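You operate a simulated robot arm through the tools that you are given. There is no shell and no other tool. Be economical: measure what you need, move in short steps, check, and stop when the job is done.

You run a simulated two-armed robot. Do the job below in one go: nothing can be reset, and whatever is moved stays where it is left.

## Task
Carry the big blue tray with both arms and set it on the top of the blue bench.

The check looks at the end state, three seconds after you hand in, the way a careful person would. Anything else that was tipped, shoved, dropped, spilled or broken makes it a failure.

## Robot
Two 6-joint arms with two-finger grippers on one trunk, on a base that drives. Base frame: it is fixed to the floor where the robot stands at the start and does not move with it; the origin is under the middle of the robot, x ahead of it, y to its left, z up; the surface under the hand at the start is at about z = 86. Lengths are in cm, angles in rad, forces in N, time in s.
The left shoulder is at the start at [7, 17.6, 109], the right one opposite. With the tool pointing down near the work surface each hand reaches from about 48 to 80 cm from the robot's upright axis, wherever it stands, measured 20 degrees to its own side. Places, roughly: big blue tray (26x19x5 cm) [50, -20, 90]; top of the blue bench [-130, 410, 80]. Payload 2.45 kg a hand.
Tool frame (each hand has its own): the origin (TCP) lies between the finger pads and is the grasp point; the fingertips stand 2.6 cm ahead of it; z points along the fingers, y is the line along which they close. The gripper opens to 9.6 cm. The gripper's body begins 6.9 cm behind the TCP.
Orientation is told as [roll, pitch, yaw] about the base's x, y, z axes, in that order, counted from this pose: with the fingers straight down and closing along the base's y, the tool's x points along the base's -x, its y along +y and its z along -z.

## Interface
- The arms move only by the tool step_arm. It takes "left_plan", "right_plan" or both (then of equal length, played together; a hand with none holds still); each is one flat list of numbers, 7 for each row, row after row: the shift along the tool's x, y, z in cm, then the turn, a rotation vector about the tool's x, y, z in rad, then the gripper command, from -1 (fully open) to 1 (shut), values between in proportion. In form: [x, y, z, rx, ry, rz, jaw, x, y, z, rx, ry, rz, jaw, ...]. A call has 1 to 10 rows; each row is the pose to reach, as a shift and turn from the pose commanded when the call began, along the tool's axes at that moment. Each row takes 0.2 s and may step no farther than 5 cm and 0.15 rad from the row before; otherwise, or with a gripper value out of range, the whole call is refused. Where a pose cannot be reached the arm comes as near as it can. A force on the tool above 40 N (or 10 N above the force at the start of the call, whichever is more), or a blocked arm, ends the call early, and 0.2 s more pass. The fingers move at their own pace and stop on an object; they squeeze with about 25 N. The grip force told is the motor's: it shows also when the fingers shut on nothing. Time passes only in rows, and 0.2 s behind the last, so rows that repeat a pose let the fingers close. The reply holds the time, the measured pose of the TCP, the force on the tool along the base axes, the opening and the grip force, in the units named above and with some noise, with the torque about the TCP (base axes, N m) and any sound that the robot's microphone picked up, and new pictures: "pictures" is both (left out), scene, wrist or none (wrist: the cameras of the hands that moved).
- Cameras (640 x 400 px; columns grow to the right, rows downward): "scene" is now at [12.83, -3.54, 140.24]; the picture's right is [-0.41, -0.91, 0.00], its down [-0.59, 0.26, -0.76] and it looks along [0.70, -0.31, -0.65] (base axes); focal length 262 px, centre (320, 200). "left" rides on the left gripper at [8.2, -0.3, -9.8] in its tool frame; the picture's right is [0.04, 1.00, 0.00], its down [-0.73, 0.03, -0.68] and it looks along [-0.68, 0.03, 0.73] (tool axes); focal length 256 px, centre (320, 200). "right" rides on the right gripper at [8.2, 0.3, -9.8] in its tool frame; the picture's right is [-0.04, 1.00, 0.00], its down [-0.73, -0.03, -0.68] and it looks along [-0.68, -0.03, 0.73] (tool axes); focal length 256 px, centre (320, 200). There is no depth. A picture from a camera that has moved, and an enlarged one, comes with that camera's place and axes in the base frame and with its lens.
- lift_body(by): slides the trunk up (or, below 0, down) by that many cm; the arms and the scene camera ride with it, the base frame stays. It gives what a move gives, with no picture.
- drive_base(legs): drives the robot by 1 to 6 legs, each [ahead, left, turn to the left] in cm, cm and rad, along the robot's own axes; the way and the turn of a leg run together, so that a leg with both is an arc; at most 150 cm and 3.142 rad a leg. The arms and the cameras ride along, it lands a little off, and it stops where it bumps. It gives what a move gives, and a new picture of the scene camera.
- head_to(pan, tilt): turns the head with the scene camera to pan (to the left, within 1.501 rad either way) and tilt (down, from -0.506 to 1.204), counted from straight ahead of the robot. It gives what a move gives, and a new picture of the scene camera.
- inspect(camera, box): a new picture of the part [left, top, right, bottom] of that camera's present view, enlarged. No time passes.
- close_job(): hands the job in; it is judged then, once.

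Go step by step. Nothing tells you exact positions but the pictures and the camera data: compare them with the known pose of the tool, close in by small moves and look again before you grip or let go. The budget is 120 turns and 260 pictures, counting those below and the enlarged ones. Unless the task says otherwise, let go and move clear before handing in, and close with one line.

The tools are called as a command line: name --argument value ..., lists and objects as JSON in quotes. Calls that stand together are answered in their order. step_arm: Moves the arms, as the interface text tells. Its arguments: {"type":"object","properties":{"left_plan":{"type":"array"},"right_plan":{"type":"array"},"pictures":{"type":"string","enum":["both","scene","wrist","none"]}},"required":[]} The other tools are called the same way: lift_body (by) slides the trunk up or down; drive_base (legs) drives the base; head_to (pan, tilt) turns the head that bears the scene camera; inspect (camera, box) takes an enlarged picture of a part of a camera's view; close_job () hands the job in.

At the start:

```text
t: 0.0
left_eef_pos: [66.66, 6.11, 106.02]
left_tcp_rot: [0.0, 0.0, 0.0]
left_contact_force: [-0.5, 0.0, -0.1]
left_ft_torque: [0.01, -0.01, -0.01]
left_opening: 9.62
left_finger_force: 0.0
right_eef_pos: [52.32, -38.92, 108.09]
right_tcp_rot: [0.0, -0.001, 0.001]
right_contact_force: [0.6, -0.4, -0.1]
right_ft_torque: [0.03, -0.02, -0.03]
right_opening: 9.6
right_finger_force: 0.1
trunk travel left (down, up): [-57.5, 26.5]
robot x, y, heading: [-0.23, -0.07, 0.0]
head pan, tilt: [-0.419, 0.702]
```

scene: 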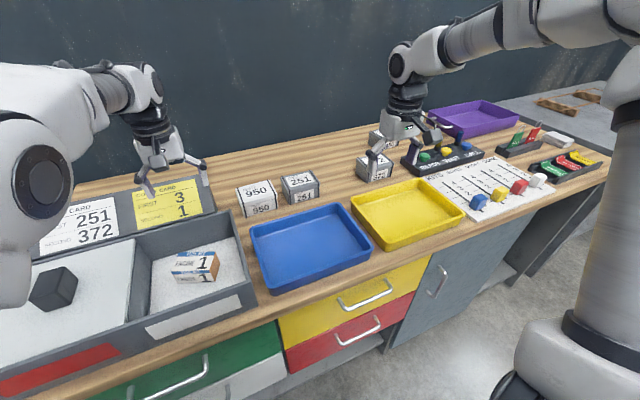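
right: 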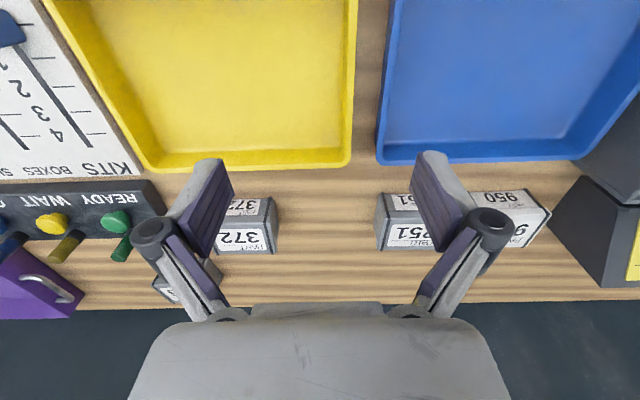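
left: 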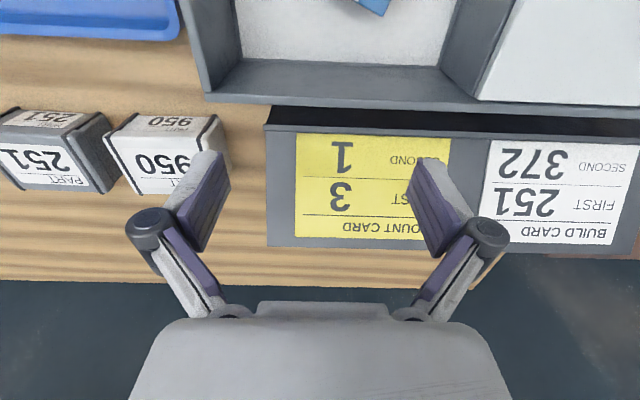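

I place the tray at about x 44–63, y −32 to −6, with a grey bin close on its left and the yellow tray close on its right. I'll check those gaps before choosing a grip.

inspect --camera "scene" --box '[200, 160, 420, 310]'

inspect --camera "right" --box '[320, 0, 640, 200]'

```text
2.67 times, centred on (310, 235) of scene
camera zoom: at [12.83, -3.54, 140.24], right [-0.41, -0.91, 0.0], down [-0.59, 0.26, -0.76], along [0.7, -0.31, -0.65], focal length 697 px, centre (347, 107)
```

zoom: 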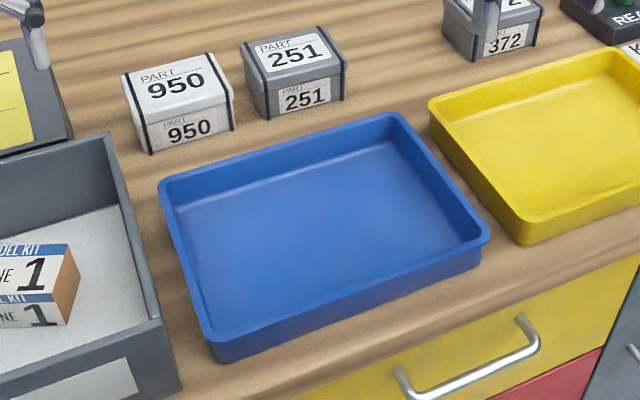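

```text
2.00 times, centred on (480, 100) of right
camera zoom: at [44.02, -38.7, 118.02], right [0.04, 1.0, 0.0], down [0.73, -0.03, 0.68], along [0.68, -0.03, -0.73], focal length 512 px, centre (0, 400)
```

zoom: 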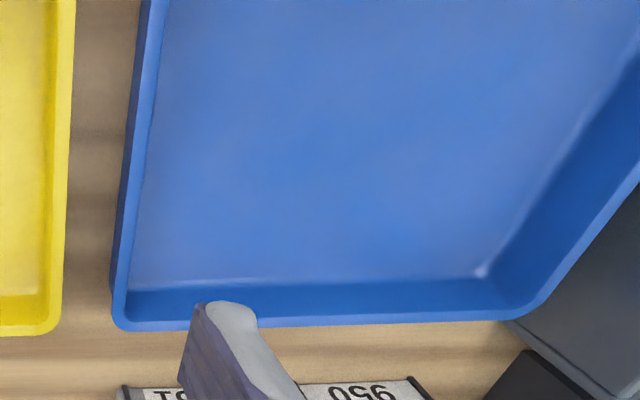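

The tray spans x 44–63, y −31.6 to −6.1. There are only about 3 cm free on each side but about 10 cm free at the far edge, and the front edge is open. I'll grip the far edge with the left hand and the near edge with the right, after moving the base right and back.

drive_base --legs '[[-9, 0, 0], [0, -19, 0]]'

```text
t: 2.3
left_eef_pos: [57.39, -12.74, 106.01]
left_tcp_rot: [0.0, -0.002, 0.001]
left_contact_force: [0.8, -0.2, 0.0]
left_ft_torque: [0.01, -0.03, 0.0]
left_opening: 9.59
left_finger_force: 0.1
right_eef_pos: [43.29, -57.83, 108.19]
right_tcp_rot: [0.0, 0.0, 0.003]
right_contact_force: [-0.3, -0.4, -0.7]
right_ft_torque: [0.04, 0.0, 0.01]
right_opening: 9.58
right_finger_force: 0.1
trunk travel left (down, up): [-57.5, 26.5]
robot x, y, heading: [-9.55, -19.48, 0.004]
head pan, tilt: [-0.419, 0.702]
camera scene: at [3.68, -22.55, 140.25], right [-0.4, -0.91, 0.0], down [-0.59, 0.26, -0.76], along [0.7, -0.31, -0.65], focal length 262 px, centre (320, 200)
```

scene: 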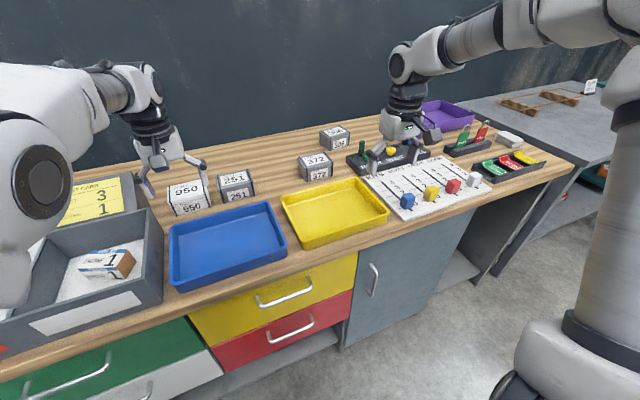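

The drive landed well. Next I turn both hands a quarter turn, cameras outward, and bring them above the tray's far and near edges.

step_arm --left_plan '[-0.5, 0, 0, 0, 0, 0.15, 0, -1, 0, 0, 0, 0, 0.3, 0, -1.5, 0, 0, 0, 0, 0.45, 0, -2, 0, 0, 0, 0, 0.6, 0, -2.5, 0.1, 0, 0, 0, 0.75, 0, -3, 0.2, 0, 0, 0, 0.9, 0, -3.5, 0.3, 0, 0, 0, 1.05, 0, -4, 0.4, 0, 0, 0, 1.2, 0, -4.5, 0.5, 0, 0, 0, 1.35, 0, -5, 0.6, 0, 0, 0, 1.5, 0]' --right_plan '[0, 2.8, 0, 0, 0, -0.15, 0, 0, 5.6, 0, 0, 0, -0.3, 0, 0, 8.4, 0, 0, 0, -0.45, 0, 0, 11.2, 0, 0, 0, -0.6, 0, 0, 14, 0, 0, 0, -0.75, 0, -0.2, 16.8, 0, 0, 0, -0.9, 0, -0.4, 19.6, 0, 0, 0, -1.05, 0, -0.6, 22.4, 0, 0, 0, -1.2, 0, -0.8, 25.2, 0, 0, 0, -1.35, 0, -1, 28, 0, 0, 0, -1.5, 0]'

```text
t: 4.5
left_eef_pos: [62.21, -11.79, 105.94]
left_tcp_rot: [0.0, -0.002, -1.5]
left_contact_force: [-0.8, -0.2, -1.1]
left_ft_torque: [0.03, -0.01, 0.01]
left_opening: 4.8
left_finger_force: 0.1
left hand out of reach, approached as far as the arm can: row 10
right_eef_pos: [44.17, -30.17, 108.39]
right_tcp_rot: [0.0, -0.018, 1.5]
right_contact_force: [-0.8, -0.8, 0.2]
right_ft_torque: [0.0, -0.01, 0.04]
right_opening: 4.81
right_finger_force: 0.1
trunk travel left (down, up): [-57.5, 26.5]
robot x, y, heading: [-8.84, -18.84, 0.002]
head pan, tilt: [-0.419, 0.702]
camera scene: at [3.76, -22.42, 140.24], right [-0.4, -0.91, 0.0], down [-0.59, 0.26, -0.76], along [0.7, -0.31, -0.65], focal length 262 px, centre (320, 200)
camera right: at [43.14, -38.38, 118.12], right [-0.99, 0.11, 0.0], down [0.08, 0.72, 0.69], along [0.08, 0.69, -0.72], focal length 256 px, centre (320, 200)
camera left: at [61.36, -3.59, 115.63], right [0.99, 0.11, 0.0], down [0.08, -0.73, 0.68], along [0.07, -0.68, -0.73], focal length 256 px, centre (320, 200)
```

scene: 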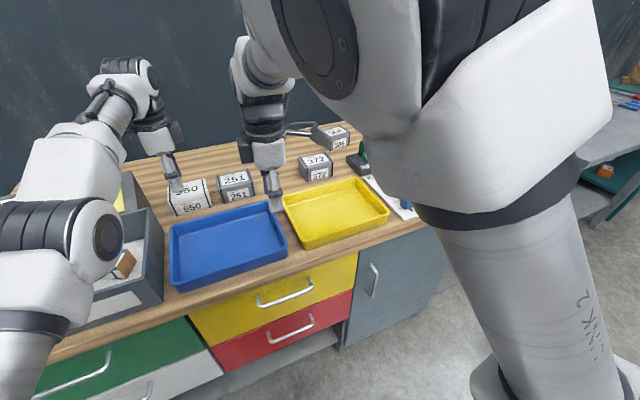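
right: 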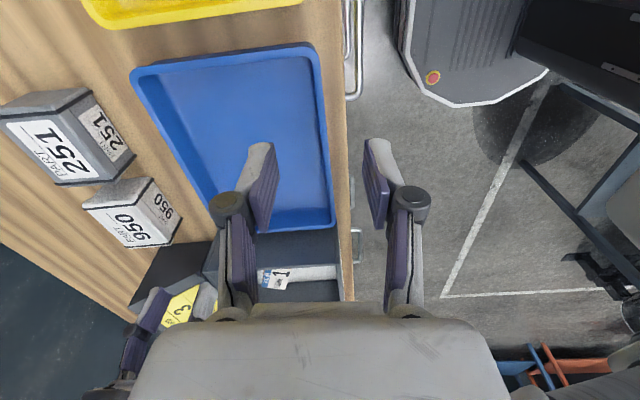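
left: 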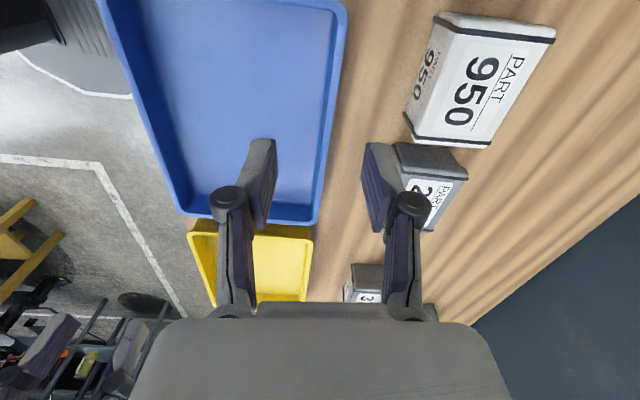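

Both hands are turned, and the edges read x ≈ 63.8 (far, outer) and 44.1 (near, outer). The left arm is near its reach limit, so I nudge the base forward 3 cm and move the hands back by the same amount.

drive_base --legs '[[3.5, 0, 0]]'

```text
t: 5.3
left_eef_pos: [65.46, -11.84, 106.08]
left_tcp_rot: [0.002, -0.001, -1.497]
left_contact_force: [-0.4, -0.6, 0.0]
left_ft_torque: [-0.01, 0.03, -0.03]
left_opening: 4.81
left_finger_force: 0.1
right_eef_pos: [47.55, -30.22, 108.53]
right_tcp_rot: [-0.002, -0.018, 1.497]
right_contact_force: [0.2, 0.9, 0.3]
right_ft_torque: [-0.01, -0.01, -0.01]
right_opening: 4.77
right_finger_force: 0.1
trunk travel left (down, up): [-57.5, 26.5]
robot x, y, heading: [-5.52, -19.14, 0.003]
head pan, tilt: [-0.419, 0.702]
camera scene: at [6.98, -22.53, 140.28], right [-0.41, -0.91, 0.0], down [-0.59, 0.26, -0.76], along [0.7, -0.31, -0.64], focal length 262 px, centre (320, 200)
```

scene: 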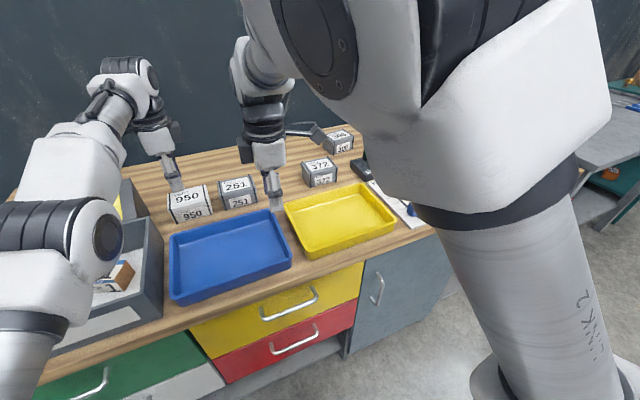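

I align both hands over the walls and come down to z ≈ 97.

step_arm --left_plan '[0, -1, 2, 0, 0, 0.03, 0, 0, -2.1, 4, 0, 0, 0.07, 0, 0, -2.1, 7, 0, 0, 0.07, 0, 0, -2.1, 9, 0, 0, 0.07, 0, 0, -2.1, 9, 0, 0, 0.07, 0]' --right_plan '[-1, 1, 2, 0, 0, -0.03, 0, -3, 2.5, 4, 0, 0, -0.07, 0, -4, 3.3, 7, 0, 0, -0.07, 0, -4, 3.3, 11, 0, 0, -0.07, 0, -4, 3.3, 11, 0, 0, -0.07, 0]'

```text
t: 6.5
left_eef_pos: [66.6, -12.81, 99.96]
left_tcp_rot: [0.001, -0.002, -1.568]
left_contact_force: [0.4, -0.3, 0.7]
left_ft_torque: [-0.01, 0.0, 0.01]
left_opening: 4.81
left_finger_force: 0.2
left hand out of reach, approached as far as the arm can: row 1, 2, 3, 4, 5
right_eef_pos: [47.29, -30.69, 99.77]
right_tcp_rot: [-0.016, -0.082, 1.529]
right_contact_force: [-0.1, 0.0, 0.1]
right_ft_torque: [0.0, 0.03, -0.02]
right_opening: 4.79
right_finger_force: 0.0
right hand out of reach, approached as far as the arm can: row 2, 3, 4, 5
trunk travel left (down, up): [-57.5, 26.5]
robot x, y, heading: [-5.52, -18.83, 0.003]
head pan, tilt: [-0.419, 0.702]
camera scene: at [7.16, -22.48, 140.25], right [-0.4, -0.91, 0.0], down [-0.59, 0.26, -0.76], along [0.7, -0.31, -0.65], focal length 262 px, centre (320, 200)
camera right: at [46.34, -39.76, 108.89], right [-1.0, 0.08, -0.01], down [0.05, 0.67, 0.74], along [0.07, 0.74, -0.67], focal length 256 px, centre (320, 200)
camera left: at [66.3, -4.5, 109.56], right [1.0, 0.04, 0.0], down [0.03, -0.73, 0.68], along [0.03, -0.68, -0.73], focal length 256 px, centre (320, 200)
```

scene: 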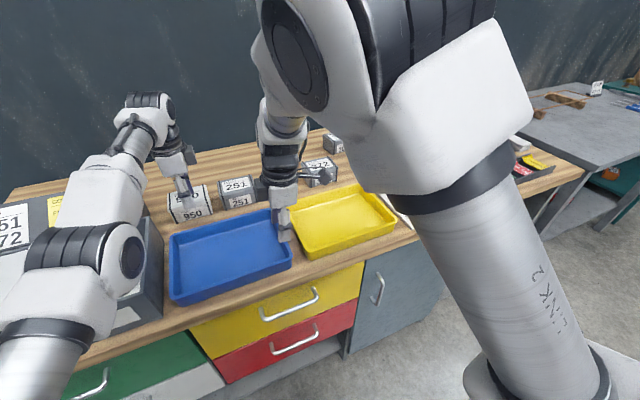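
right: 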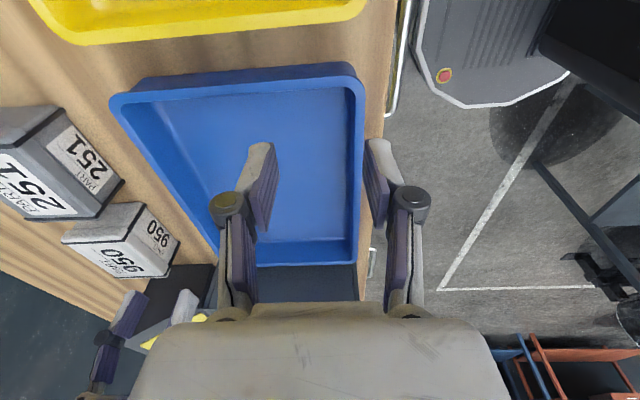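
left: 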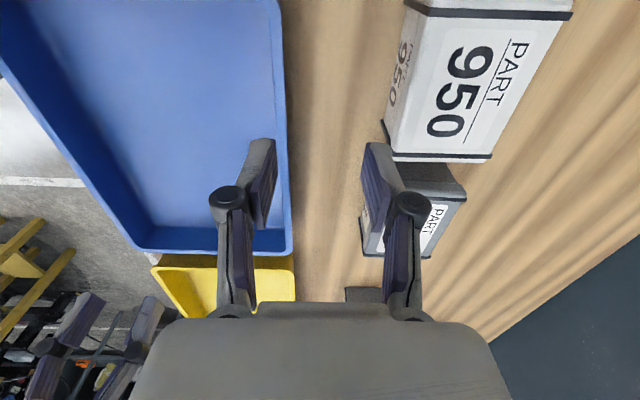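

At this quarter-turn both arms run out of reach, so that grip won't work. Gripping the short sides with unturned hands sits in the arms' natural pose, and the 3–4 cm gaps can take the 1 cm fingers. I raise and turn the hands back.

step_arm --left_plan '[0, 0, -3, 0, 0, -0.1, 0, 0, 0, -6, 0, 0, -0.25, 0, 0, 0, -9, 0, 0, -0.4, 0, 1, 0, -10, 0, 0, -0.55, 0, 2, 0, -10, 0, 0, -0.7, 0, 3, 0, -10, 0, 0, -0.85, 0, 4, 0, -10, 0, 0, -1.0, 0, 5, 0, -10, 0, 0, -1.15, 0, 6, 0, -10, 0, 0, -1.3, 0, 6, 0, -10, 0, 0, -1.45, 0]' --right_plan '[0, 0, -3, 0, 0, 0.1, 0, 0, 0, -6, 0, 0, 0.25, 0, 0, 0, -9, 0, 0, 0.4, 0, 1, 0, -10, 0, 0, 0.55, 0, 2, 0, -10, 0, 0, 0.7, 0, 3, 0, -10, 0, 0, 0.85, 0, 4, 0, -10, 0, 0, 1.0, 0, 5, 0, -10, 0, 0, 1.15, 0, 6, 0, -10, 0, 0, 1.3, 0, 6, 0, -10, 0, 0, 1.45, 0]' --pictures "none"

drive_base --legs '[[-4, 0, 0]]'

```text
t: 8.7
left_eef_pos: [65.62, -6.61, 109.63]
left_tcp_rot: [-0.001, 0.001, -0.115]
left_contact_force: [0.7, -0.1, -0.1]
left_ft_torque: [-0.02, -0.04, -0.02]
left_opening: 4.8
left_finger_force: 0.1
left hand out of reach, approached as far as the arm can: row 1, 2, 3, 4, 5, 6, 7, 8, 9, 10
right_eef_pos: [46.75, -35.66, 107.89]
right_tcp_rot: [0.015, -0.001, 0.113]
right_contact_force: [0.4, 0.2, 0.1]
right_ft_torque: [0.03, 0.01, 0.01]
right_opening: 4.78
right_finger_force: 0.0
trunk travel left (down, up): [-57.5, 26.5]
robot x, y, heading: [-5.37, -18.86, 0.002]
head pan, tilt: [-0.419, 0.702]
```

```text
t: 9.6
left_eef_pos: [61.87, -6.69, 109.37]
left_tcp_rot: [-0.002, 0.002, -0.119]
left_contact_force: [0.7, -0.1, 1.5]
left_ft_torque: [-0.02, 0.02, -0.01]
left_opening: 4.82
left_finger_force: 0.1
right_eef_pos: [43.11, -35.74, 107.65]
right_tcp_rot: [0.016, 0.0, 0.115]
right_contact_force: [0.7, 0.3, 0.4]
right_ft_torque: [-0.03, 0.01, -0.01]
right_opening: 4.8
right_finger_force: 0.1
trunk travel left (down, up): [-57.5, 26.5]
robot x, y, heading: [-9.51, -19.15, 0.006]
head pan, tilt: [-0.419, 0.702]
camera scene: at [3.61, -22.52, 140.2], right [-0.4, -0.91, 0.0], down [-0.59, 0.26, -0.76], along [0.7, -0.31, -0.65], focal length 262 px, centre (320, 200)
```

scene: 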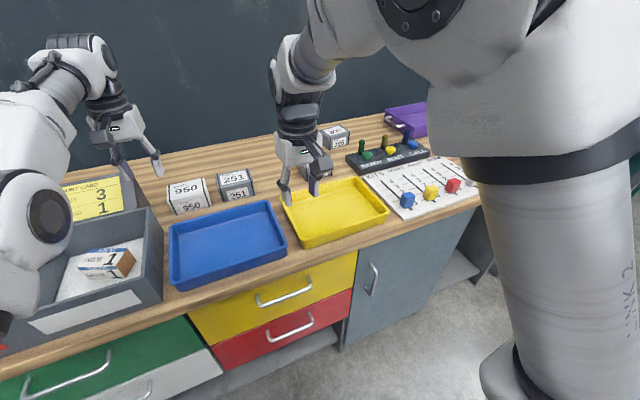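

Now I position the unturned hands above the left and right walls of the tray, still high.

step_arm --left_plan '[3, -0.2, 1, 0, 0, -0.06, 0, 6, -0.5, 3, 0, 0, -0.118, 0, 7.9, -0.7, 5, 0, 0, -0.118, 0, 7.9, -0.7, 7, 0, 0, -0.118, 0, 7.9, -0.7, 7, 0, 0, -0.118, 0]' --right_plan '[-3, 1, 1, 0, 0, 0.06, 0, -7, 2, 3, 0, 0, 0.115, 0, -11.3, 2.8, 5, 0, 0, 0.115, 0, -11.3, 2.8, 5, 0, 0, 0.115, 0, -11.3, 2.8, 5, 0, 0, 0.115, 0]'

```text
t: 10.8
left_eef_pos: [53.74, -6.41, 102.51]
left_tcp_rot: [-0.001, 0.001, -0.001]
left_contact_force: [0.3, -0.8, 0.6]
left_ft_torque: [0.0, 0.03, -0.01]
left_opening: 4.8
left_finger_force: 0.0
right_eef_pos: [53.71, -31.71, 103.04]
right_tcp_rot: [0.016, 0.0, 0.002]
right_contact_force: [0.7, 0.7, -1.5]
right_ft_torque: [0.0, 0.01, 0.02]
right_opening: 4.81
right_finger_force: 0.0
trunk travel left (down, up): [-57.5, 26.5]
robot x, y, heading: [-9.06, -18.9, 0.004]
head pan, tilt: [-0.419, 0.702]
camera scene: at [3.31, -22.53, 140.24], right [-0.4, -0.91, 0.0], down [-0.59, 0.26, -0.76], along [0.7, -0.31, -0.65], focal length 262 px, centre (320, 200)
camera right: at [45.44, -31.38, 112.81], right [0.04, 1.0, 0.02], down [0.73, -0.04, 0.68], along [0.68, -0.01, -0.73], focal length 256 px, centre (320, 200)
camera left: at [45.71, -6.74, 112.18], right [-0.04, 1.0, 0.0], down [0.73, 0.03, 0.68], along [0.68, 0.03, -0.73], focal length 256 px, centre (320, 200)
```

scene: 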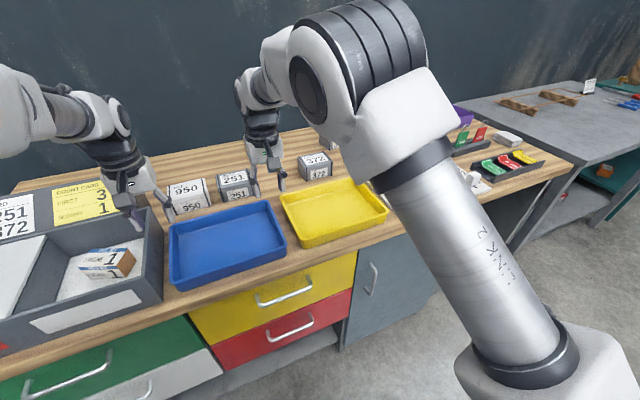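
right: 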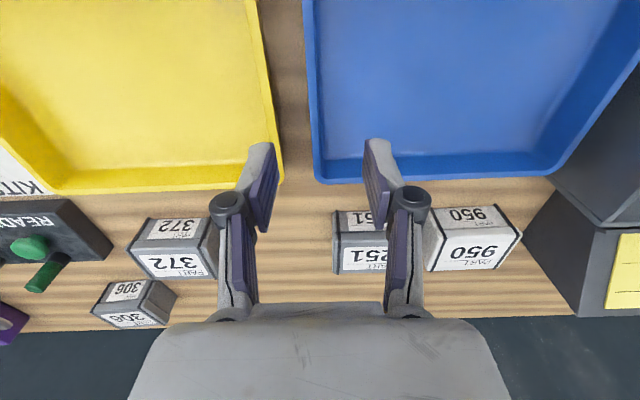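
left: 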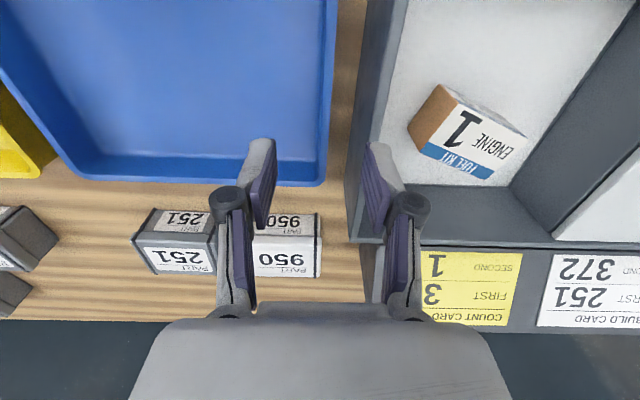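

I zoom in on both gaps before going down.

inspect --camera "left" --box '[240, 0, 460, 220]'

inspect --camera "right" --box '[200, 0, 420, 220]'

```text
1.82 times, centred on (350, 110) of left
camera zoom: at [45.71, -6.74, 112.18], right [-0.04, 1.0, 0.0], down [0.73, 0.03, 0.68], along [0.68, 0.03, -0.73], focal length 465 px, centre (266, 364)
```

zoom: 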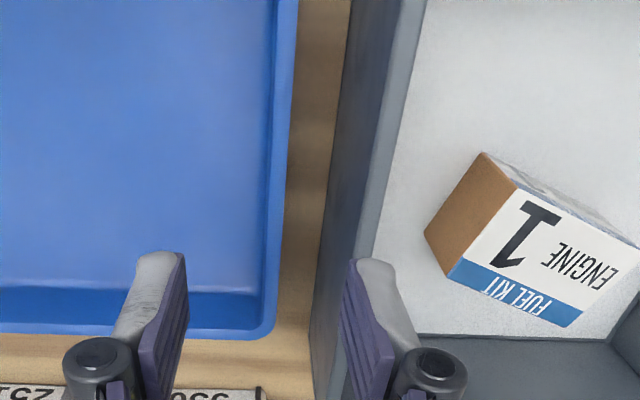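

```text
1.82 times, centred on (310, 110) of right
camera zoom: at [45.44, -31.38, 112.81], right [0.04, 1.0, 0.02], down [0.73, -0.04, 0.68], along [0.68, -0.01, -0.73], focal length 465 px, centre (338, 364)
```

zoom: 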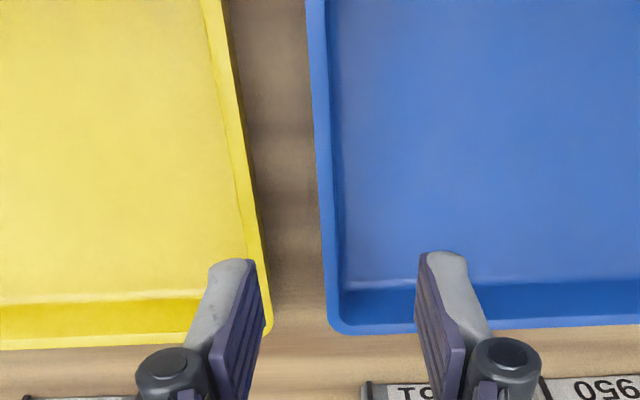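

The left rim sits at y ≈ −5.5 with the bin wall at −2.8 (top z ≈ 96), and the right rim is at −32.1 with the yellow tray at −35.4. I'll grip the right wall first and ease the tray about 1 cm right, so the left hand has room beside the bin.

step_arm --right_plan '[0, 0, 3, 0.016, 0, 0, 0.33, 0, -0.1, 6, 0.016, 0, 0, 0.33, 0, -0.1, 8, 0.016, 0, 0, 0.33, 0, -0.1, 9, 0.016, 0, 0, 0.33, 0, -0.1, 9, 0.016, 0, 0, 0.33]' --pictures "wrist"

```text
t: 12.0
left_eef_pos: [53.88, -6.63, 102.44]
left_tcp_rot: [-0.002, 0.0, 0.0]
left_contact_force: [0.6, -0.3, 0.5]
left_ft_torque: [-0.03, 0.03, -0.02]
left_opening: 4.82
left_finger_force: 0.0
right_eef_pos: [53.74, -31.55, 93.97]
right_tcp_rot: [0.0, 0.001, 0.002]
right_contact_force: [-0.1, -0.2, 0.1]
right_ft_torque: [-0.01, -0.02, 0.02]
right_opening: 3.23
right_finger_force: 0.0
trunk travel left (down, up): [-57.5, 26.5]
robot x, y, heading: [-9.72, -19.27, 0.008]
head pan, tilt: [-0.419, 0.702]
camera right: at [45.45, -31.13, 103.81], right [0.04, 1.0, 0.0], down [0.73, -0.03, 0.68], along [0.68, -0.03, -0.73], focal length 256 px, centre (320, 200)
```

right: 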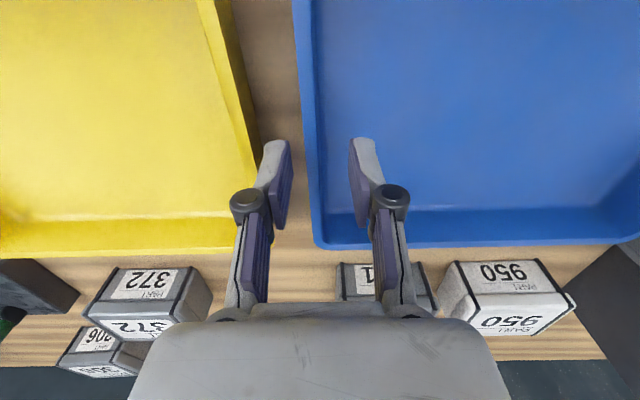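

The right fingers straddle the right wall about 0.3 cm off centre. I correct that, go down and close.

step_arm --right_plan '[0, -0.3, 0, 0, 0, 0, 0.33, 0, -0.3, 1.5, 0, 0, 0, 0.33, 0, -0.3, 2.9, 0, 0, 0, 0.33, 0, -0.3, 2.9, 0, 0, 0, 0.33]' --pictures "wrist"

```text
t: 13.0
left_eef_pos: [53.73, -6.53, 102.54]
left_tcp_rot: [-0.002, -0.001, 0.001]
left_contact_force: [-0.7, 0.5, 0.2]
left_ft_torque: [-0.01, 0.01, 0.05]
left_opening: 4.79
left_finger_force: 0.0
right_eef_pos: [53.8, -31.73, 91.01]
right_tcp_rot: [0.003, -0.001, 0.001]
right_contact_force: [-0.2, 0.5, 0.2]
right_ft_torque: [0.0, -0.02, -0.03]
right_opening: 3.2
right_finger_force: 0.1
trunk travel left (down, up): [-57.5, 26.5]
robot x, y, heading: [-9.46, -19.1, -0.002]
head pan, tilt: [-0.419, 0.702]
camera right: at [45.54, -31.45, 100.89], right [0.04, 1.0, 0.0], down [0.73, -0.03, 0.68], along [0.68, -0.03, -0.73], focal length 256 px, centre (320, 200)
```

right: 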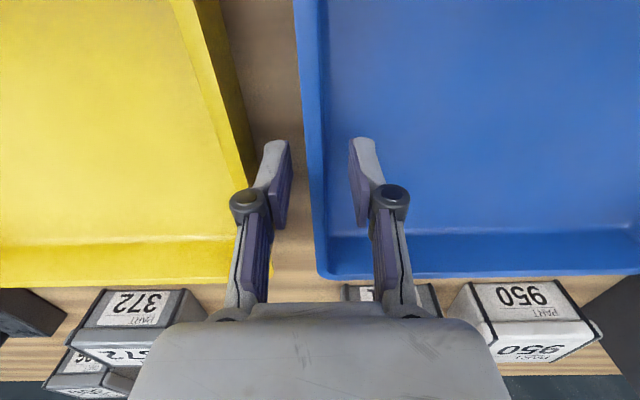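

Both fingers are clear on either side of the wall. I close the right gripper gently and check it.

step_arm --right_plan '[0, 0, 0, 0, 0, 0, 0.6, 0, 0, 0, 0, 0, 0, 1, 0, 0, 0, 0, 0, 0, 1, 0, 0, 0, 0, 0, 0, 1]' --pictures "wrist"

```text
t: 14.0
left_eef_pos: [53.77, -6.53, 102.45]
left_tcp_rot: [-0.001, 0.0, 0.001]
left_contact_force: [0.3, 0.2, 0.1]
left_ft_torque: [0.04, 0.02, 0.02]
left_opening: 4.8
left_finger_force: 0.1
right_eef_pos: [53.8, -31.79, 91.11]
right_tcp_rot: [-0.001, 0.001, 0.001]
right_contact_force: [0.9, -0.1, 1.0]
right_ft_torque: [0.03, 0.09, -0.06]
right_opening: 0.59
right_finger_force: 25.4
trunk travel left (down, up): [-57.5, 26.5]
robot x, y, heading: [-9.43, -19.04, 0.004]
head pan, tilt: [-0.419, 0.702]
camera right: at [45.56, -31.44, 100.88], right [0.04, 1.0, 0.0], down [0.73, -0.03, 0.68], along [0.68, -0.03, -0.73], focal length 256 px, centre (320, 200)
```

right: 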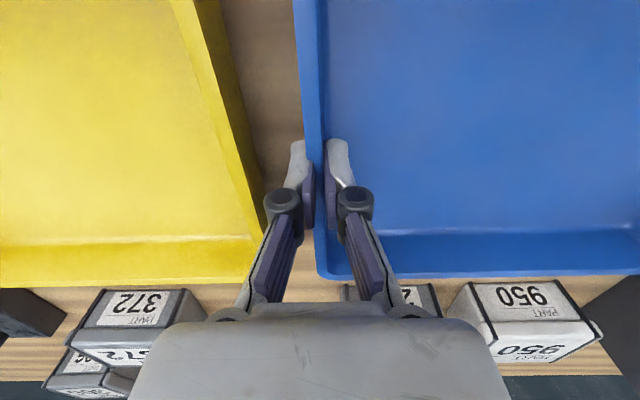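

The grip holds on the 0.6 cm wall. I slide the tray 1 cm to the right.

step_arm --right_plan '[0, -0.3, 0, 0, 0, 0, 1, 0, -0.6, 0, 0, 0, 0, 1, 0, -0.9, 0, 0, 0, 0, 1, 0, -1.1, 0, 0, 0, 0, 1]' --left_plan '[0, 0, 0, 0, 0, 0, 0.33, 0, 0, 0.5, 0, 0, 0, 0.33, 0, -0.2, 1, 0, 0, 0, 0.33, 0, -0.3, 2, 0, 0, 0, 0.33]' --pictures "both"

```text
t: 15.0
left_eef_pos: [53.95, -6.71, 100.58]
left_tcp_rot: [-0.004, -0.001, -0.002]
left_contact_force: [-0.4, -0.4, 0.3]
left_ft_torque: [0.0, 0.02, 0.01]
left_opening: 3.22
left_finger_force: 0.1
right_eef_pos: [53.9, -32.78, 90.99]
right_tcp_rot: [0.0, 0.002, 0.002]
right_contact_force: [0.2, 0.2, 0.3]
right_ft_torque: [-0.01, -0.36, 0.12]
right_opening: 0.58
right_finger_force: 25.3
trunk travel left (down, up): [-57.5, 26.5]
robot x, y, heading: [-9.87, -19.27, 0.004]
head pan, tilt: [-0.419, 0.702]
camera scene: at [3.34, -22.51, 140.24], right [-0.41, -0.91, 0.0], down [-0.59, 0.26, -0.76], along [0.7, -0.31, -0.65], focal length 262 px, centre (320, 200)
camera right: at [45.54, -32.55, 100.88], right [0.04, 1.0, 0.0], down [0.73, -0.03, 0.68], along [0.68, -0.03, -0.73], focal length 256 px, centre (320, 200)
camera left: at [45.85, -7.04, 110.24], right [-0.04, 1.0, 0.0], down [0.73, 0.03, 0.68], along [0.68, 0.03, -0.73], focal length 256 px, centre (320, 200)
```

scene: 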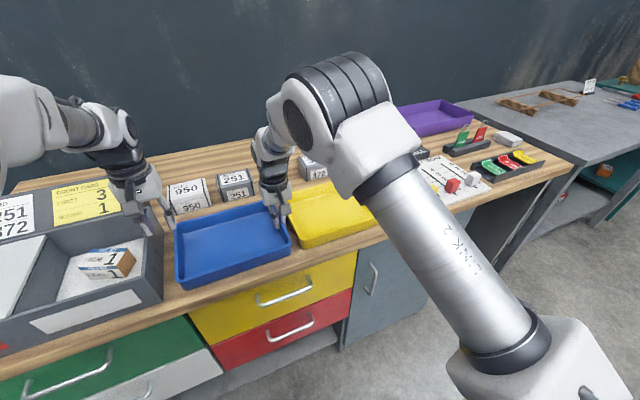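
right: 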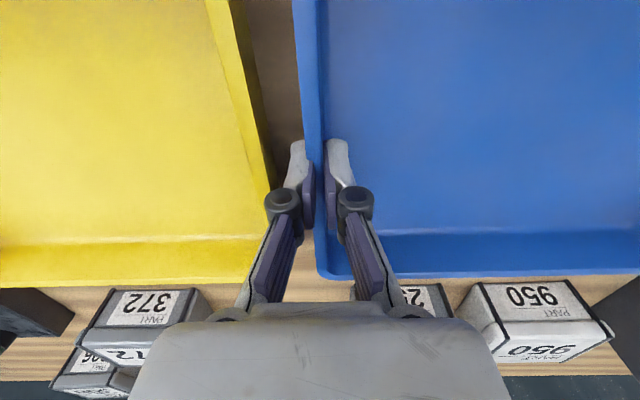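
left: 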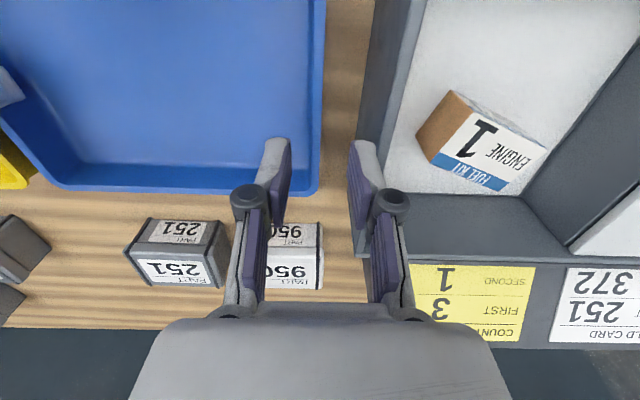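

The tray moved, so the left wall is now at y ≈ −6.9 with 3.8 cm to the bin. I bring the left hand down in stages.

step_arm --left_plan '[0, -0.2, 2, 0, 0, 0, 0.4, 0, -0.2, 4.5, 0, 0, 0, 0.4, 0, -0.2, 6.6, 0, 0, 0, 0.4, 0, -0.2, 6.6, 0, 0, 0, 0.4]' --pictures "wrist"

```text
t: 16.0
left_eef_pos: [53.85, -7.0, 94.11]
left_tcp_rot: [0.0, 0.0, 0.0]
left_contact_force: [-0.1, 0.2, 0.0]
left_ft_torque: [0.0, -0.04, 0.02]
left_opening: 2.9
left_finger_force: 0.1
right_eef_pos: [53.8, -32.92, 91.09]
right_tcp_rot: [0.001, -0.001, -0.001]
right_contact_force: [0.3, -0.1, 0.8]
right_ft_torque: [0.02, -0.29, 0.15]
right_opening: 0.57
right_finger_force: 24.8
trunk travel left (down, up): [-57.5, 26.5]
robot x, y, heading: [-9.47, -18.95, 0.004]
head pan, tilt: [-0.419, 0.702]
camera left: at [45.83, -7.35, 103.81], right [-0.04, 1.0, 0.0], down [0.73, 0.03, 0.68], along [0.68, 0.03, -0.73], focal length 256 px, centre (320, 200)
```

left: 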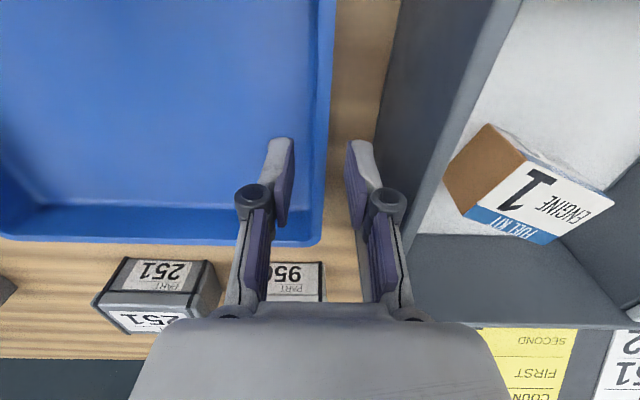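

The fingers sit about 0.3 cm too far inward, so I shift outward slightly and descend to the grip height.

step_arm --left_plan '[0, 0.25, 0, 0, 0, 0, 0.4, 0, 0.25, 1.5, 0, 0, 0, 0.4, 0, 0.25, 3, 0, 0, 0, 0.4, 0, 0.25, 3, 0, 0, 0, 0.4]' --pictures "wrist"

```text
t: 17.0
left_eef_pos: [53.96, -6.77, 91.0]
left_tcp_rot: [0.002, 0.0, -0.001]
left_contact_force: [-0.2, 0.4, 0.4]
left_ft_torque: [0.02, 0.0, -0.01]
left_opening: 2.88
left_finger_force: 0.1
right_eef_pos: [53.87, -32.89, 91.0]
right_tcp_rot: [-0.001, -0.001, 0.002]
right_contact_force: [0.6, -0.5, 0.1]
right_ft_torque: [0.04, 0.04, 0.12]
right_opening: 0.62
right_finger_force: 24.9
trunk travel left (down, up): [-57.5, 26.5]
robot x, y, heading: [-9.27, -18.9, 0.006]
head pan, tilt: [-0.419, 0.702]
camera left: at [45.88, -6.99, 100.78], right [-0.04, 1.0, 0.0], down [0.73, 0.03, 0.68], along [0.68, 0.03, -0.73], focal length 256 px, centre (320, 200)
```

left: 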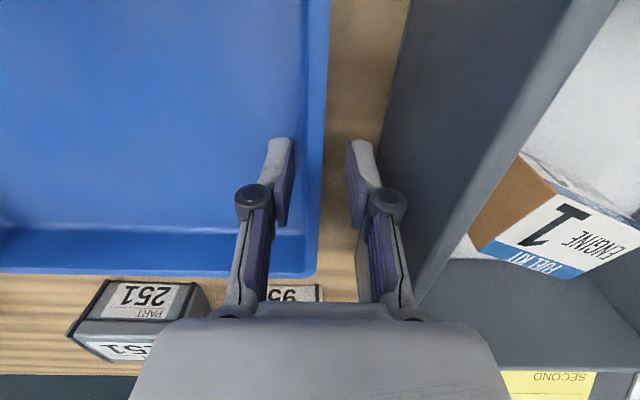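

The wall is between the left fingers and clear of the bin, so I close the left gripper.

step_arm --left_plan '[0, 0, 0, 0, 0, 0, 0.7, 0, 0, 0, 0, 0, 0, 1, 0, 0, 0, 0, 0, 0, 1, 0, 0, 0, 0, 0, 0, 1]' --pictures "wrist"

```text
t: 17.6
left_eef_pos: [53.87, -6.91, 91.02]
left_tcp_rot: [-0.004, -0.002, 0.003]
left_contact_force: [1.3, -2.6, 0.4]
left_ft_torque: [-0.01, 0.1, 0.1]
left_opening: 0.59
left_finger_force: 24.2
right_eef_pos: [53.85, -32.61, 90.96]
right_tcp_rot: [0.003, -0.001, 0.0]
right_contact_force: [-0.6, 0.8, 1.2]
right_ft_torque: [0.01, 0.1, 0.13]
right_opening: 0.58
right_finger_force: 25.0
trunk travel left (down, up): [-57.5, 26.5]
robot x, y, heading: [-9.51, -19.03, 0.004]
head pan, tilt: [-0.419, 0.702]
stopped in row 2 (left hand): the force on the tool passed its limit at 43 N (the readings are from after the stop); the commanded pose is now the measured one
camera left: at [45.92, -7.22, 100.76], right [-0.04, 1.0, 0.0], down [0.73, 0.03, 0.68], along [0.68, 0.02, -0.73], focal length 256 px, centre (320, 200)
```

left: 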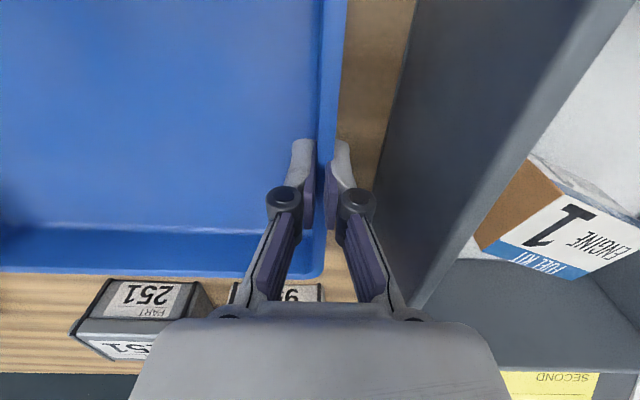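

Both walls are gripped with small residual forces. I lift 3 cm with the trunk, which keeps the two hands level, and check.

lift_body --by 3

head_to --pan 0 --tilt 0.75

```text
t: 18.4
left_eef_pos: [54.01, -6.97, 94.05]
left_tcp_rot: [-0.004, -0.002, 0.002]
left_contact_force: [0.0, -4.4, -1.4]
left_ft_torque: [-0.08, 0.08, 0.05]
left_opening: 0.6
left_finger_force: 24.5
right_eef_pos: [53.86, -32.59, 93.98]
right_tcp_rot: [0.003, 0.0, -0.001]
right_contact_force: [-0.3, 4.0, -2.1]
right_ft_torque: [0.05, -0.09, 0.13]
right_opening: 0.61
right_finger_force: 24.9
trunk travel left (down, up): [-60.5, 23.5]
robot x, y, heading: [-9.72, -18.93, 0.006]
head pan, tilt: [-0.419, 0.702]
```

```text
t: 19.2
left_eef_pos: [53.98, -6.98, 93.94]
left_tcp_rot: [-0.003, -0.004, 0.001]
left_contact_force: [0.9, -5.7, -2.2]
left_ft_torque: [-0.13, -0.09, 0.11]
left_opening: 0.59
left_finger_force: 24.8
right_eef_pos: [53.92, -32.63, 94.14]
right_tcp_rot: [0.004, -0.002, 0.0]
right_contact_force: [-0.4, 6.2, -2.4]
right_ft_torque: [0.13, 0.09, 0.17]
right_opening: 0.6
right_finger_force: 24.5
trunk travel left (down, up): [-60.5, 23.5]
robot x, y, heading: [-9.61, -19.23, 0.005]
head pan, tilt: [0.0, 0.75]
camera scene: at [3.91, -19.09, 142.83], right [0.0, -1.0, 0.0], down [-0.68, 0.0, -0.73], along [0.73, 0.0, -0.68], focal length 262 px, centre (320, 200)
```

scene: 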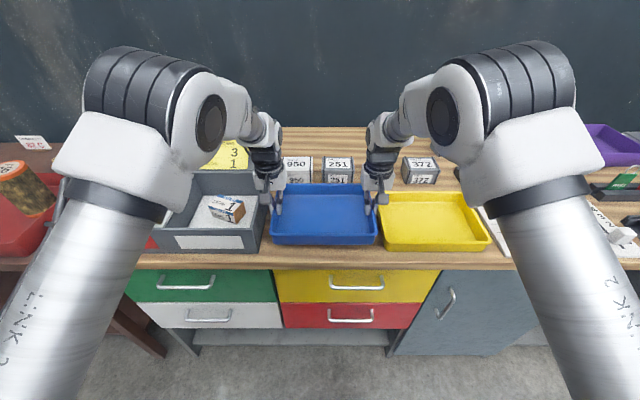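

The tray is up and level, at about 0.47 kg. I raise it 10 cm more to clear the bin, then look around towards the blue bench on the left and behind.

lift_body --by 10

head_to --pan 1.5 --tilt 0.25

head_to --pan -1.5 --tilt 0.25

```text
t: 20.6
left_eef_pos: [54.12, -7.06, 104.07]
left_tcp_rot: [-0.006, -0.003, 0.001]
left_contact_force: [1.9, -8.0, -2.1]
left_ft_torque: [-0.16, -0.07, 0.09]
left_opening: 0.62
left_finger_force: 24.8
right_eef_pos: [53.98, -32.65, 104.02]
right_tcp_rot: [0.004, -0.001, 0.002]
right_contact_force: [-0.4, 8.9, -1.9]
right_ft_torque: [0.2, 0.08, 0.14]
right_opening: 0.6
right_finger_force: 25.0
trunk travel left (down, up): [-70.5, 13.5]
robot x, y, heading: [-9.29, -19.01, 0.009]
head pan, tilt: [0.0, 0.75]
```

```text
t: 22.2
left_eef_pos: [54.15, -7.02, 104.05]
left_tcp_rot: [-0.003, -0.001, 0.002]
left_contact_force: [0.5, -9.0, -2.5]
left_ft_torque: [-0.22, 0.0, 0.09]
left_opening: 0.59
left_finger_force: 25.8
right_eef_pos: [53.98, -32.72, 103.96]
right_tcp_rot: [0.003, -0.002, -0.001]
right_contact_force: [-1.1, 10.1, -2.3]
right_ft_torque: [0.19, 0.01, 0.17]
right_opening: 0.57
right_finger_force: 25.0
trunk travel left (down, up): [-70.5, 13.5]
robot x, y, heading: [-9.11, -19.3, 0.004]
head pan, tilt: [1.499, 0.25]
camera scene: at [-3.69, -9.78, 157.34], right [1.0, -0.07, 0.0], down [-0.02, -0.25, -0.97], along [0.07, 0.97, -0.25], focal length 262 px, centre (320, 200)
```

scene: 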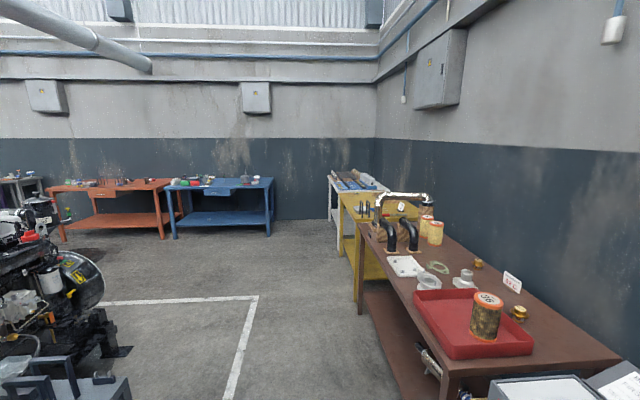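

```text
t: 24.8
left_eef_pos: [53.98, -6.91, 104.09]
left_tcp_rot: [-0.004, -0.002, 0.001]
left_contact_force: [0.4, -10.7, -2.5]
left_ft_torque: [-0.24, -0.01, 0.1]
left_opening: 0.63
left_finger_force: 25.2
right_eef_pos: [53.92, -32.71, 104.04]
right_tcp_rot: [0.003, -0.001, 0.001]
right_contact_force: [-0.6, 11.4, -1.5]
right_ft_torque: [0.26, 0.0, 0.17]
right_opening: 0.62
right_finger_force: 25.0
trunk travel left (down, up): [-70.5, 13.5]
robot x, y, heading: [-9.37, -19.2, 0.004]
head pan, tilt: [-1.499, 0.25]
camera scene: at [-3.64, -28.41, 157.34], right [-1.0, -0.07, 0.0], down [-0.02, 0.25, -0.97], along [0.07, -0.97, -0.25], focal length 262 px, centre (320, 200)
```

scene: 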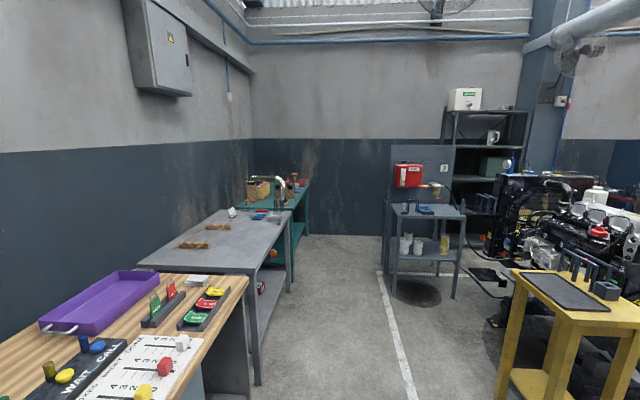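

The blue bench is in view down the aisle, beyond the brown and yellow benches. Before backing off I relieve the slight stretch between the hands and check the floor beside and behind the base.

step_arm --left_plan '[0, -0.05, 0, 0, 0, 0, 1, 0, -0.1, 0, 0, 0, 0, 1]' --right_plan '[0, 0.1, 0, 0, 0, 0, 1, 0, 0.2, 0, 0, 0, 0, 1]' --pictures "none"

head_to --pan 1.5 --tilt 0.8

head_to --pan -1.5 --tilt 0.8

```text
t: 25.4
left_eef_pos: [53.95, -7.0, 103.95]
left_tcp_rot: [-0.003, 0.0, 0.0]
left_contact_force: [1.4, 28.7, -2.6]
left_ft_torque: [0.68, -0.06, 0.11]
left_opening: 0.61
left_finger_force: 25.0
right_eef_pos: [53.95, -32.46, 104.03]
right_tcp_rot: [0.002, 0.0, 0.0]
right_contact_force: [-1.3, -28.0, -1.4]
right_ft_torque: [-0.66, 0.04, 0.17]
right_opening: 0.6
right_finger_force: 24.9
trunk travel left (down, up): [-70.5, 13.5]
robot x, y, heading: [-9.36, -19.1, 0.009]
head pan, tilt: [-1.499, 0.25]
```

```text
t: 28.0
left_eef_pos: [54.13, -7.02, 103.98]
left_tcp_rot: [-0.003, -0.002, -0.001]
left_contact_force: [0.8, 50.3, -2.4]
left_ft_torque: [1.14, 0.01, 0.12]
left_opening: 0.47
left_finger_force: 24.7
right_eef_pos: [53.94, -32.51, 104.0]
right_tcp_rot: [0.0, -0.003, 0.002]
right_contact_force: [0.3, -50.1, -2.3]
right_ft_torque: [-1.14, -0.05, 0.02]
right_opening: 0.4
right_finger_force: 25.3
trunk travel left (down, up): [-70.5, 13.5]
robot x, y, heading: [-9.76, -18.72, 0.004]
head pan, tilt: [1.499, 0.799]
camera scene: at [-3.78, -11.05, 152.44], right [1.0, -0.07, 0.0], down [-0.05, -0.72, -0.7], along [0.05, 0.7, -0.72], focal length 262 px, centre (320, 200)
```

scene: 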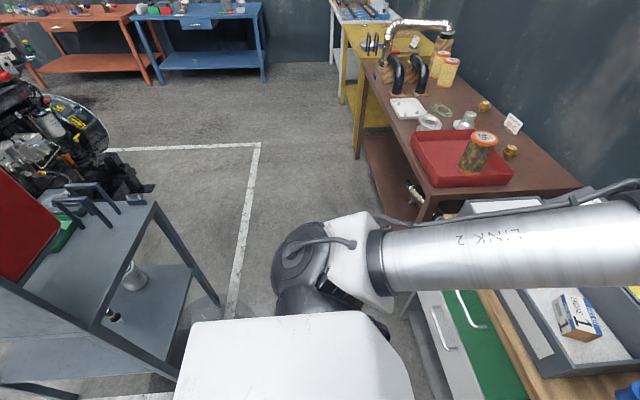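

```text
t: 30.6
left_eef_pos: [53.9, -7.03, 104.02]
left_tcp_rot: [-0.002, -0.002, -0.003]
left_contact_force: [1.0, 49.3, -2.7]
left_ft_torque: [1.19, -0.03, 0.14]
left_opening: 0.52
left_finger_force: 24.8
right_eef_pos: [53.92, -32.6, 103.97]
right_tcp_rot: [-0.002, -0.002, 0.002]
right_contact_force: [-0.8, -49.3, -1.7]
right_ft_torque: [-1.16, 0.01, 0.01]
right_opening: 0.59
right_finger_force: 25.0
trunk travel left (down, up): [-70.5, 13.5]
robot x, y, heading: [-9.48, -19.29, 0.004]
head pan, tilt: [-1.499, 0.799]
camera scene: at [-3.74, -27.14, 152.44], right [-1.0, -0.07, 0.0], down [-0.05, 0.71, -0.7], along [0.05, -0.7, -0.72], focal length 262 px, centre (320, 200)
```

scene: 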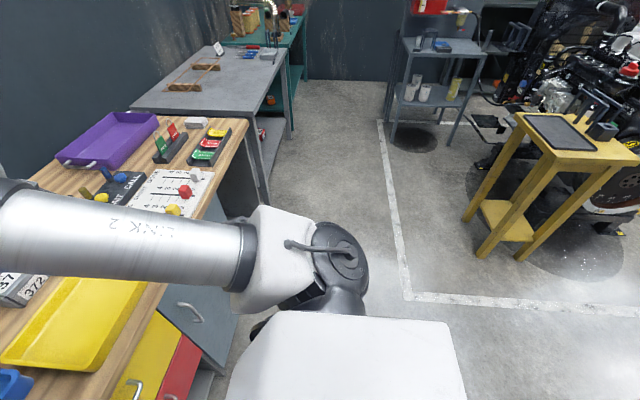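

There's a grey cart at x < −57, y 14–57, and otherwise the aisle between it and the bench (front x ≈ 41) is free. My correction overshot: the hands now press inward at about 50 N, so I ease them apart slightly.

step_arm --left_plan '[0, 0.05, 0, 0, 0, 0, 1, 0, 0.1, 0, 0, 0, 0, 1, 0, 0.1, 0, 0, 0, 0, 1]' --right_plan '[0, -0.05, 0, 0, 0, 0, 1, 0, -0.1, 0, 0, 0, 0, 1, 0, -0.1, 0, 0, 0, 0, 1]' --pictures "none"

lift_body --by 5

```text
t: 31.4
left_eef_pos: [54.04, -6.94, 103.92]
left_tcp_rot: [-0.003, -0.002, 0.001]
left_contact_force: [1.3, 39.4, -2.3]
left_ft_torque: [0.96, 0.01, 0.13]
left_opening: 0.62
left_finger_force: 24.7
right_eef_pos: [53.91, -32.53, 103.99]
right_tcp_rot: [0.002, -0.002, 0.001]
right_contact_force: [-1.2, -40.0, -2.3]
right_ft_torque: [-0.9, 0.04, 0.11]
right_opening: 0.59
right_finger_force: 25.5
trunk travel left (down, up): [-70.5, 13.5]
robot x, y, heading: [-9.56, -18.97, 0.004]
head pan, tilt: [-1.499, 0.799]
```

```text
t: 32.3
left_eef_pos: [54.04, -6.91, 108.9]
left_tcp_rot: [-0.002, -0.002, -0.001]
left_contact_force: [0.8, 37.5, -2.7]
left_ft_torque: [0.86, -0.02, 0.16]
left_opening: 0.6
left_finger_force: 25.0
right_eef_pos: [53.95, -32.62, 109.03]
right_tcp_rot: [0.005, -0.002, 0.0]
right_contact_force: [-0.5, -36.8, -1.7]
right_ft_torque: [-0.87, 0.03, 0.14]
right_opening: 0.6
right_finger_force: 25.1
trunk travel left (down, up): [-75.5, 8.5]
robot x, y, heading: [-9.65, -19.06, 0.005]
head pan, tilt: [-1.499, 0.799]
```

step_arm --left_plan '[0, 0.05, 0, 0, 0, 0, 1, 0, 0.1, 0, 0, 0, 0, 1, 0, 0.1, 0, 0, 0, 0, 1, 0, 0.1, 0, 0, 0, 0, 1, 0, 0.1, 0, 0, 0, 0, 1]' --right_plan '[0, -0.05, 0, 0, 0, 0, 1, 0, -0.1, 0, 0, 0, 0, 1, 0, -0.1, 0, 0, 0, 0, 1, 0, -0.1, 0, 0, 0, 0, 1, 0, -0.1, 0, 0, 0, 0, 1]' --pictures "wrist"

```text
t: 33.5
left_eef_pos: [54.1, -7.03, 109.05]
left_tcp_rot: [-0.005, -0.002, 0.001]
left_contact_force: [0.0, 11.1, -2.1]
left_ft_torque: [0.28, 0.0, 0.01]
left_opening: 0.6
left_finger_force: 25.3
right_eef_pos: [53.95, -32.59, 108.98]
right_tcp_rot: [0.005, -0.003, 0.0]
right_contact_force: [-0.5, -11.8, -2.5]
right_ft_torque: [-0.31, 0.03, 0.05]
right_opening: 0.61
right_finger_force: 24.9
trunk travel left (down, up): [-75.5, 8.5]
robot x, y, heading: [-9.36, -19.28, 0.001]
head pan, tilt: [-1.499, 0.799]
camera right: at [45.64, -32.3, 118.87], right [0.04, 1.0, 0.0], down [0.73, -0.03, 0.68], along [0.68, -0.02, -0.73], focal length 256 px, centre (320, 200)
camera left: at [46.01, -7.2, 118.74], right [-0.04, 1.0, 0.0], down [0.73, 0.03, 0.68], along [0.68, 0.02, -0.73], focal length 256 px, centre (320, 200)
```

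right: 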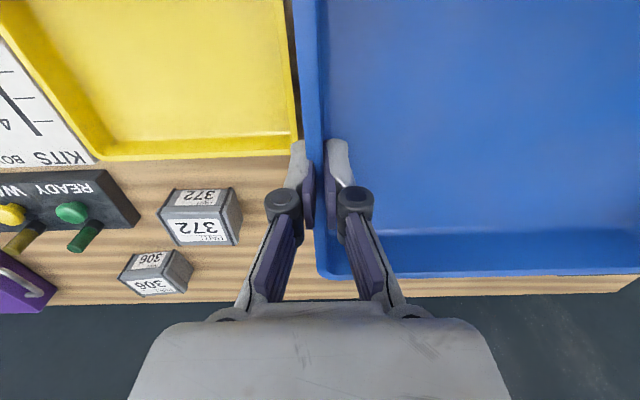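
left: 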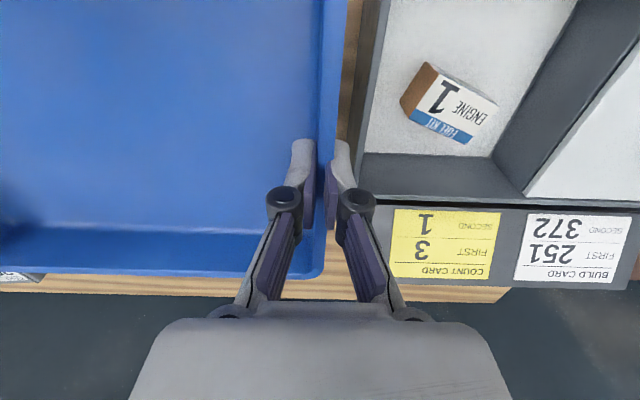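

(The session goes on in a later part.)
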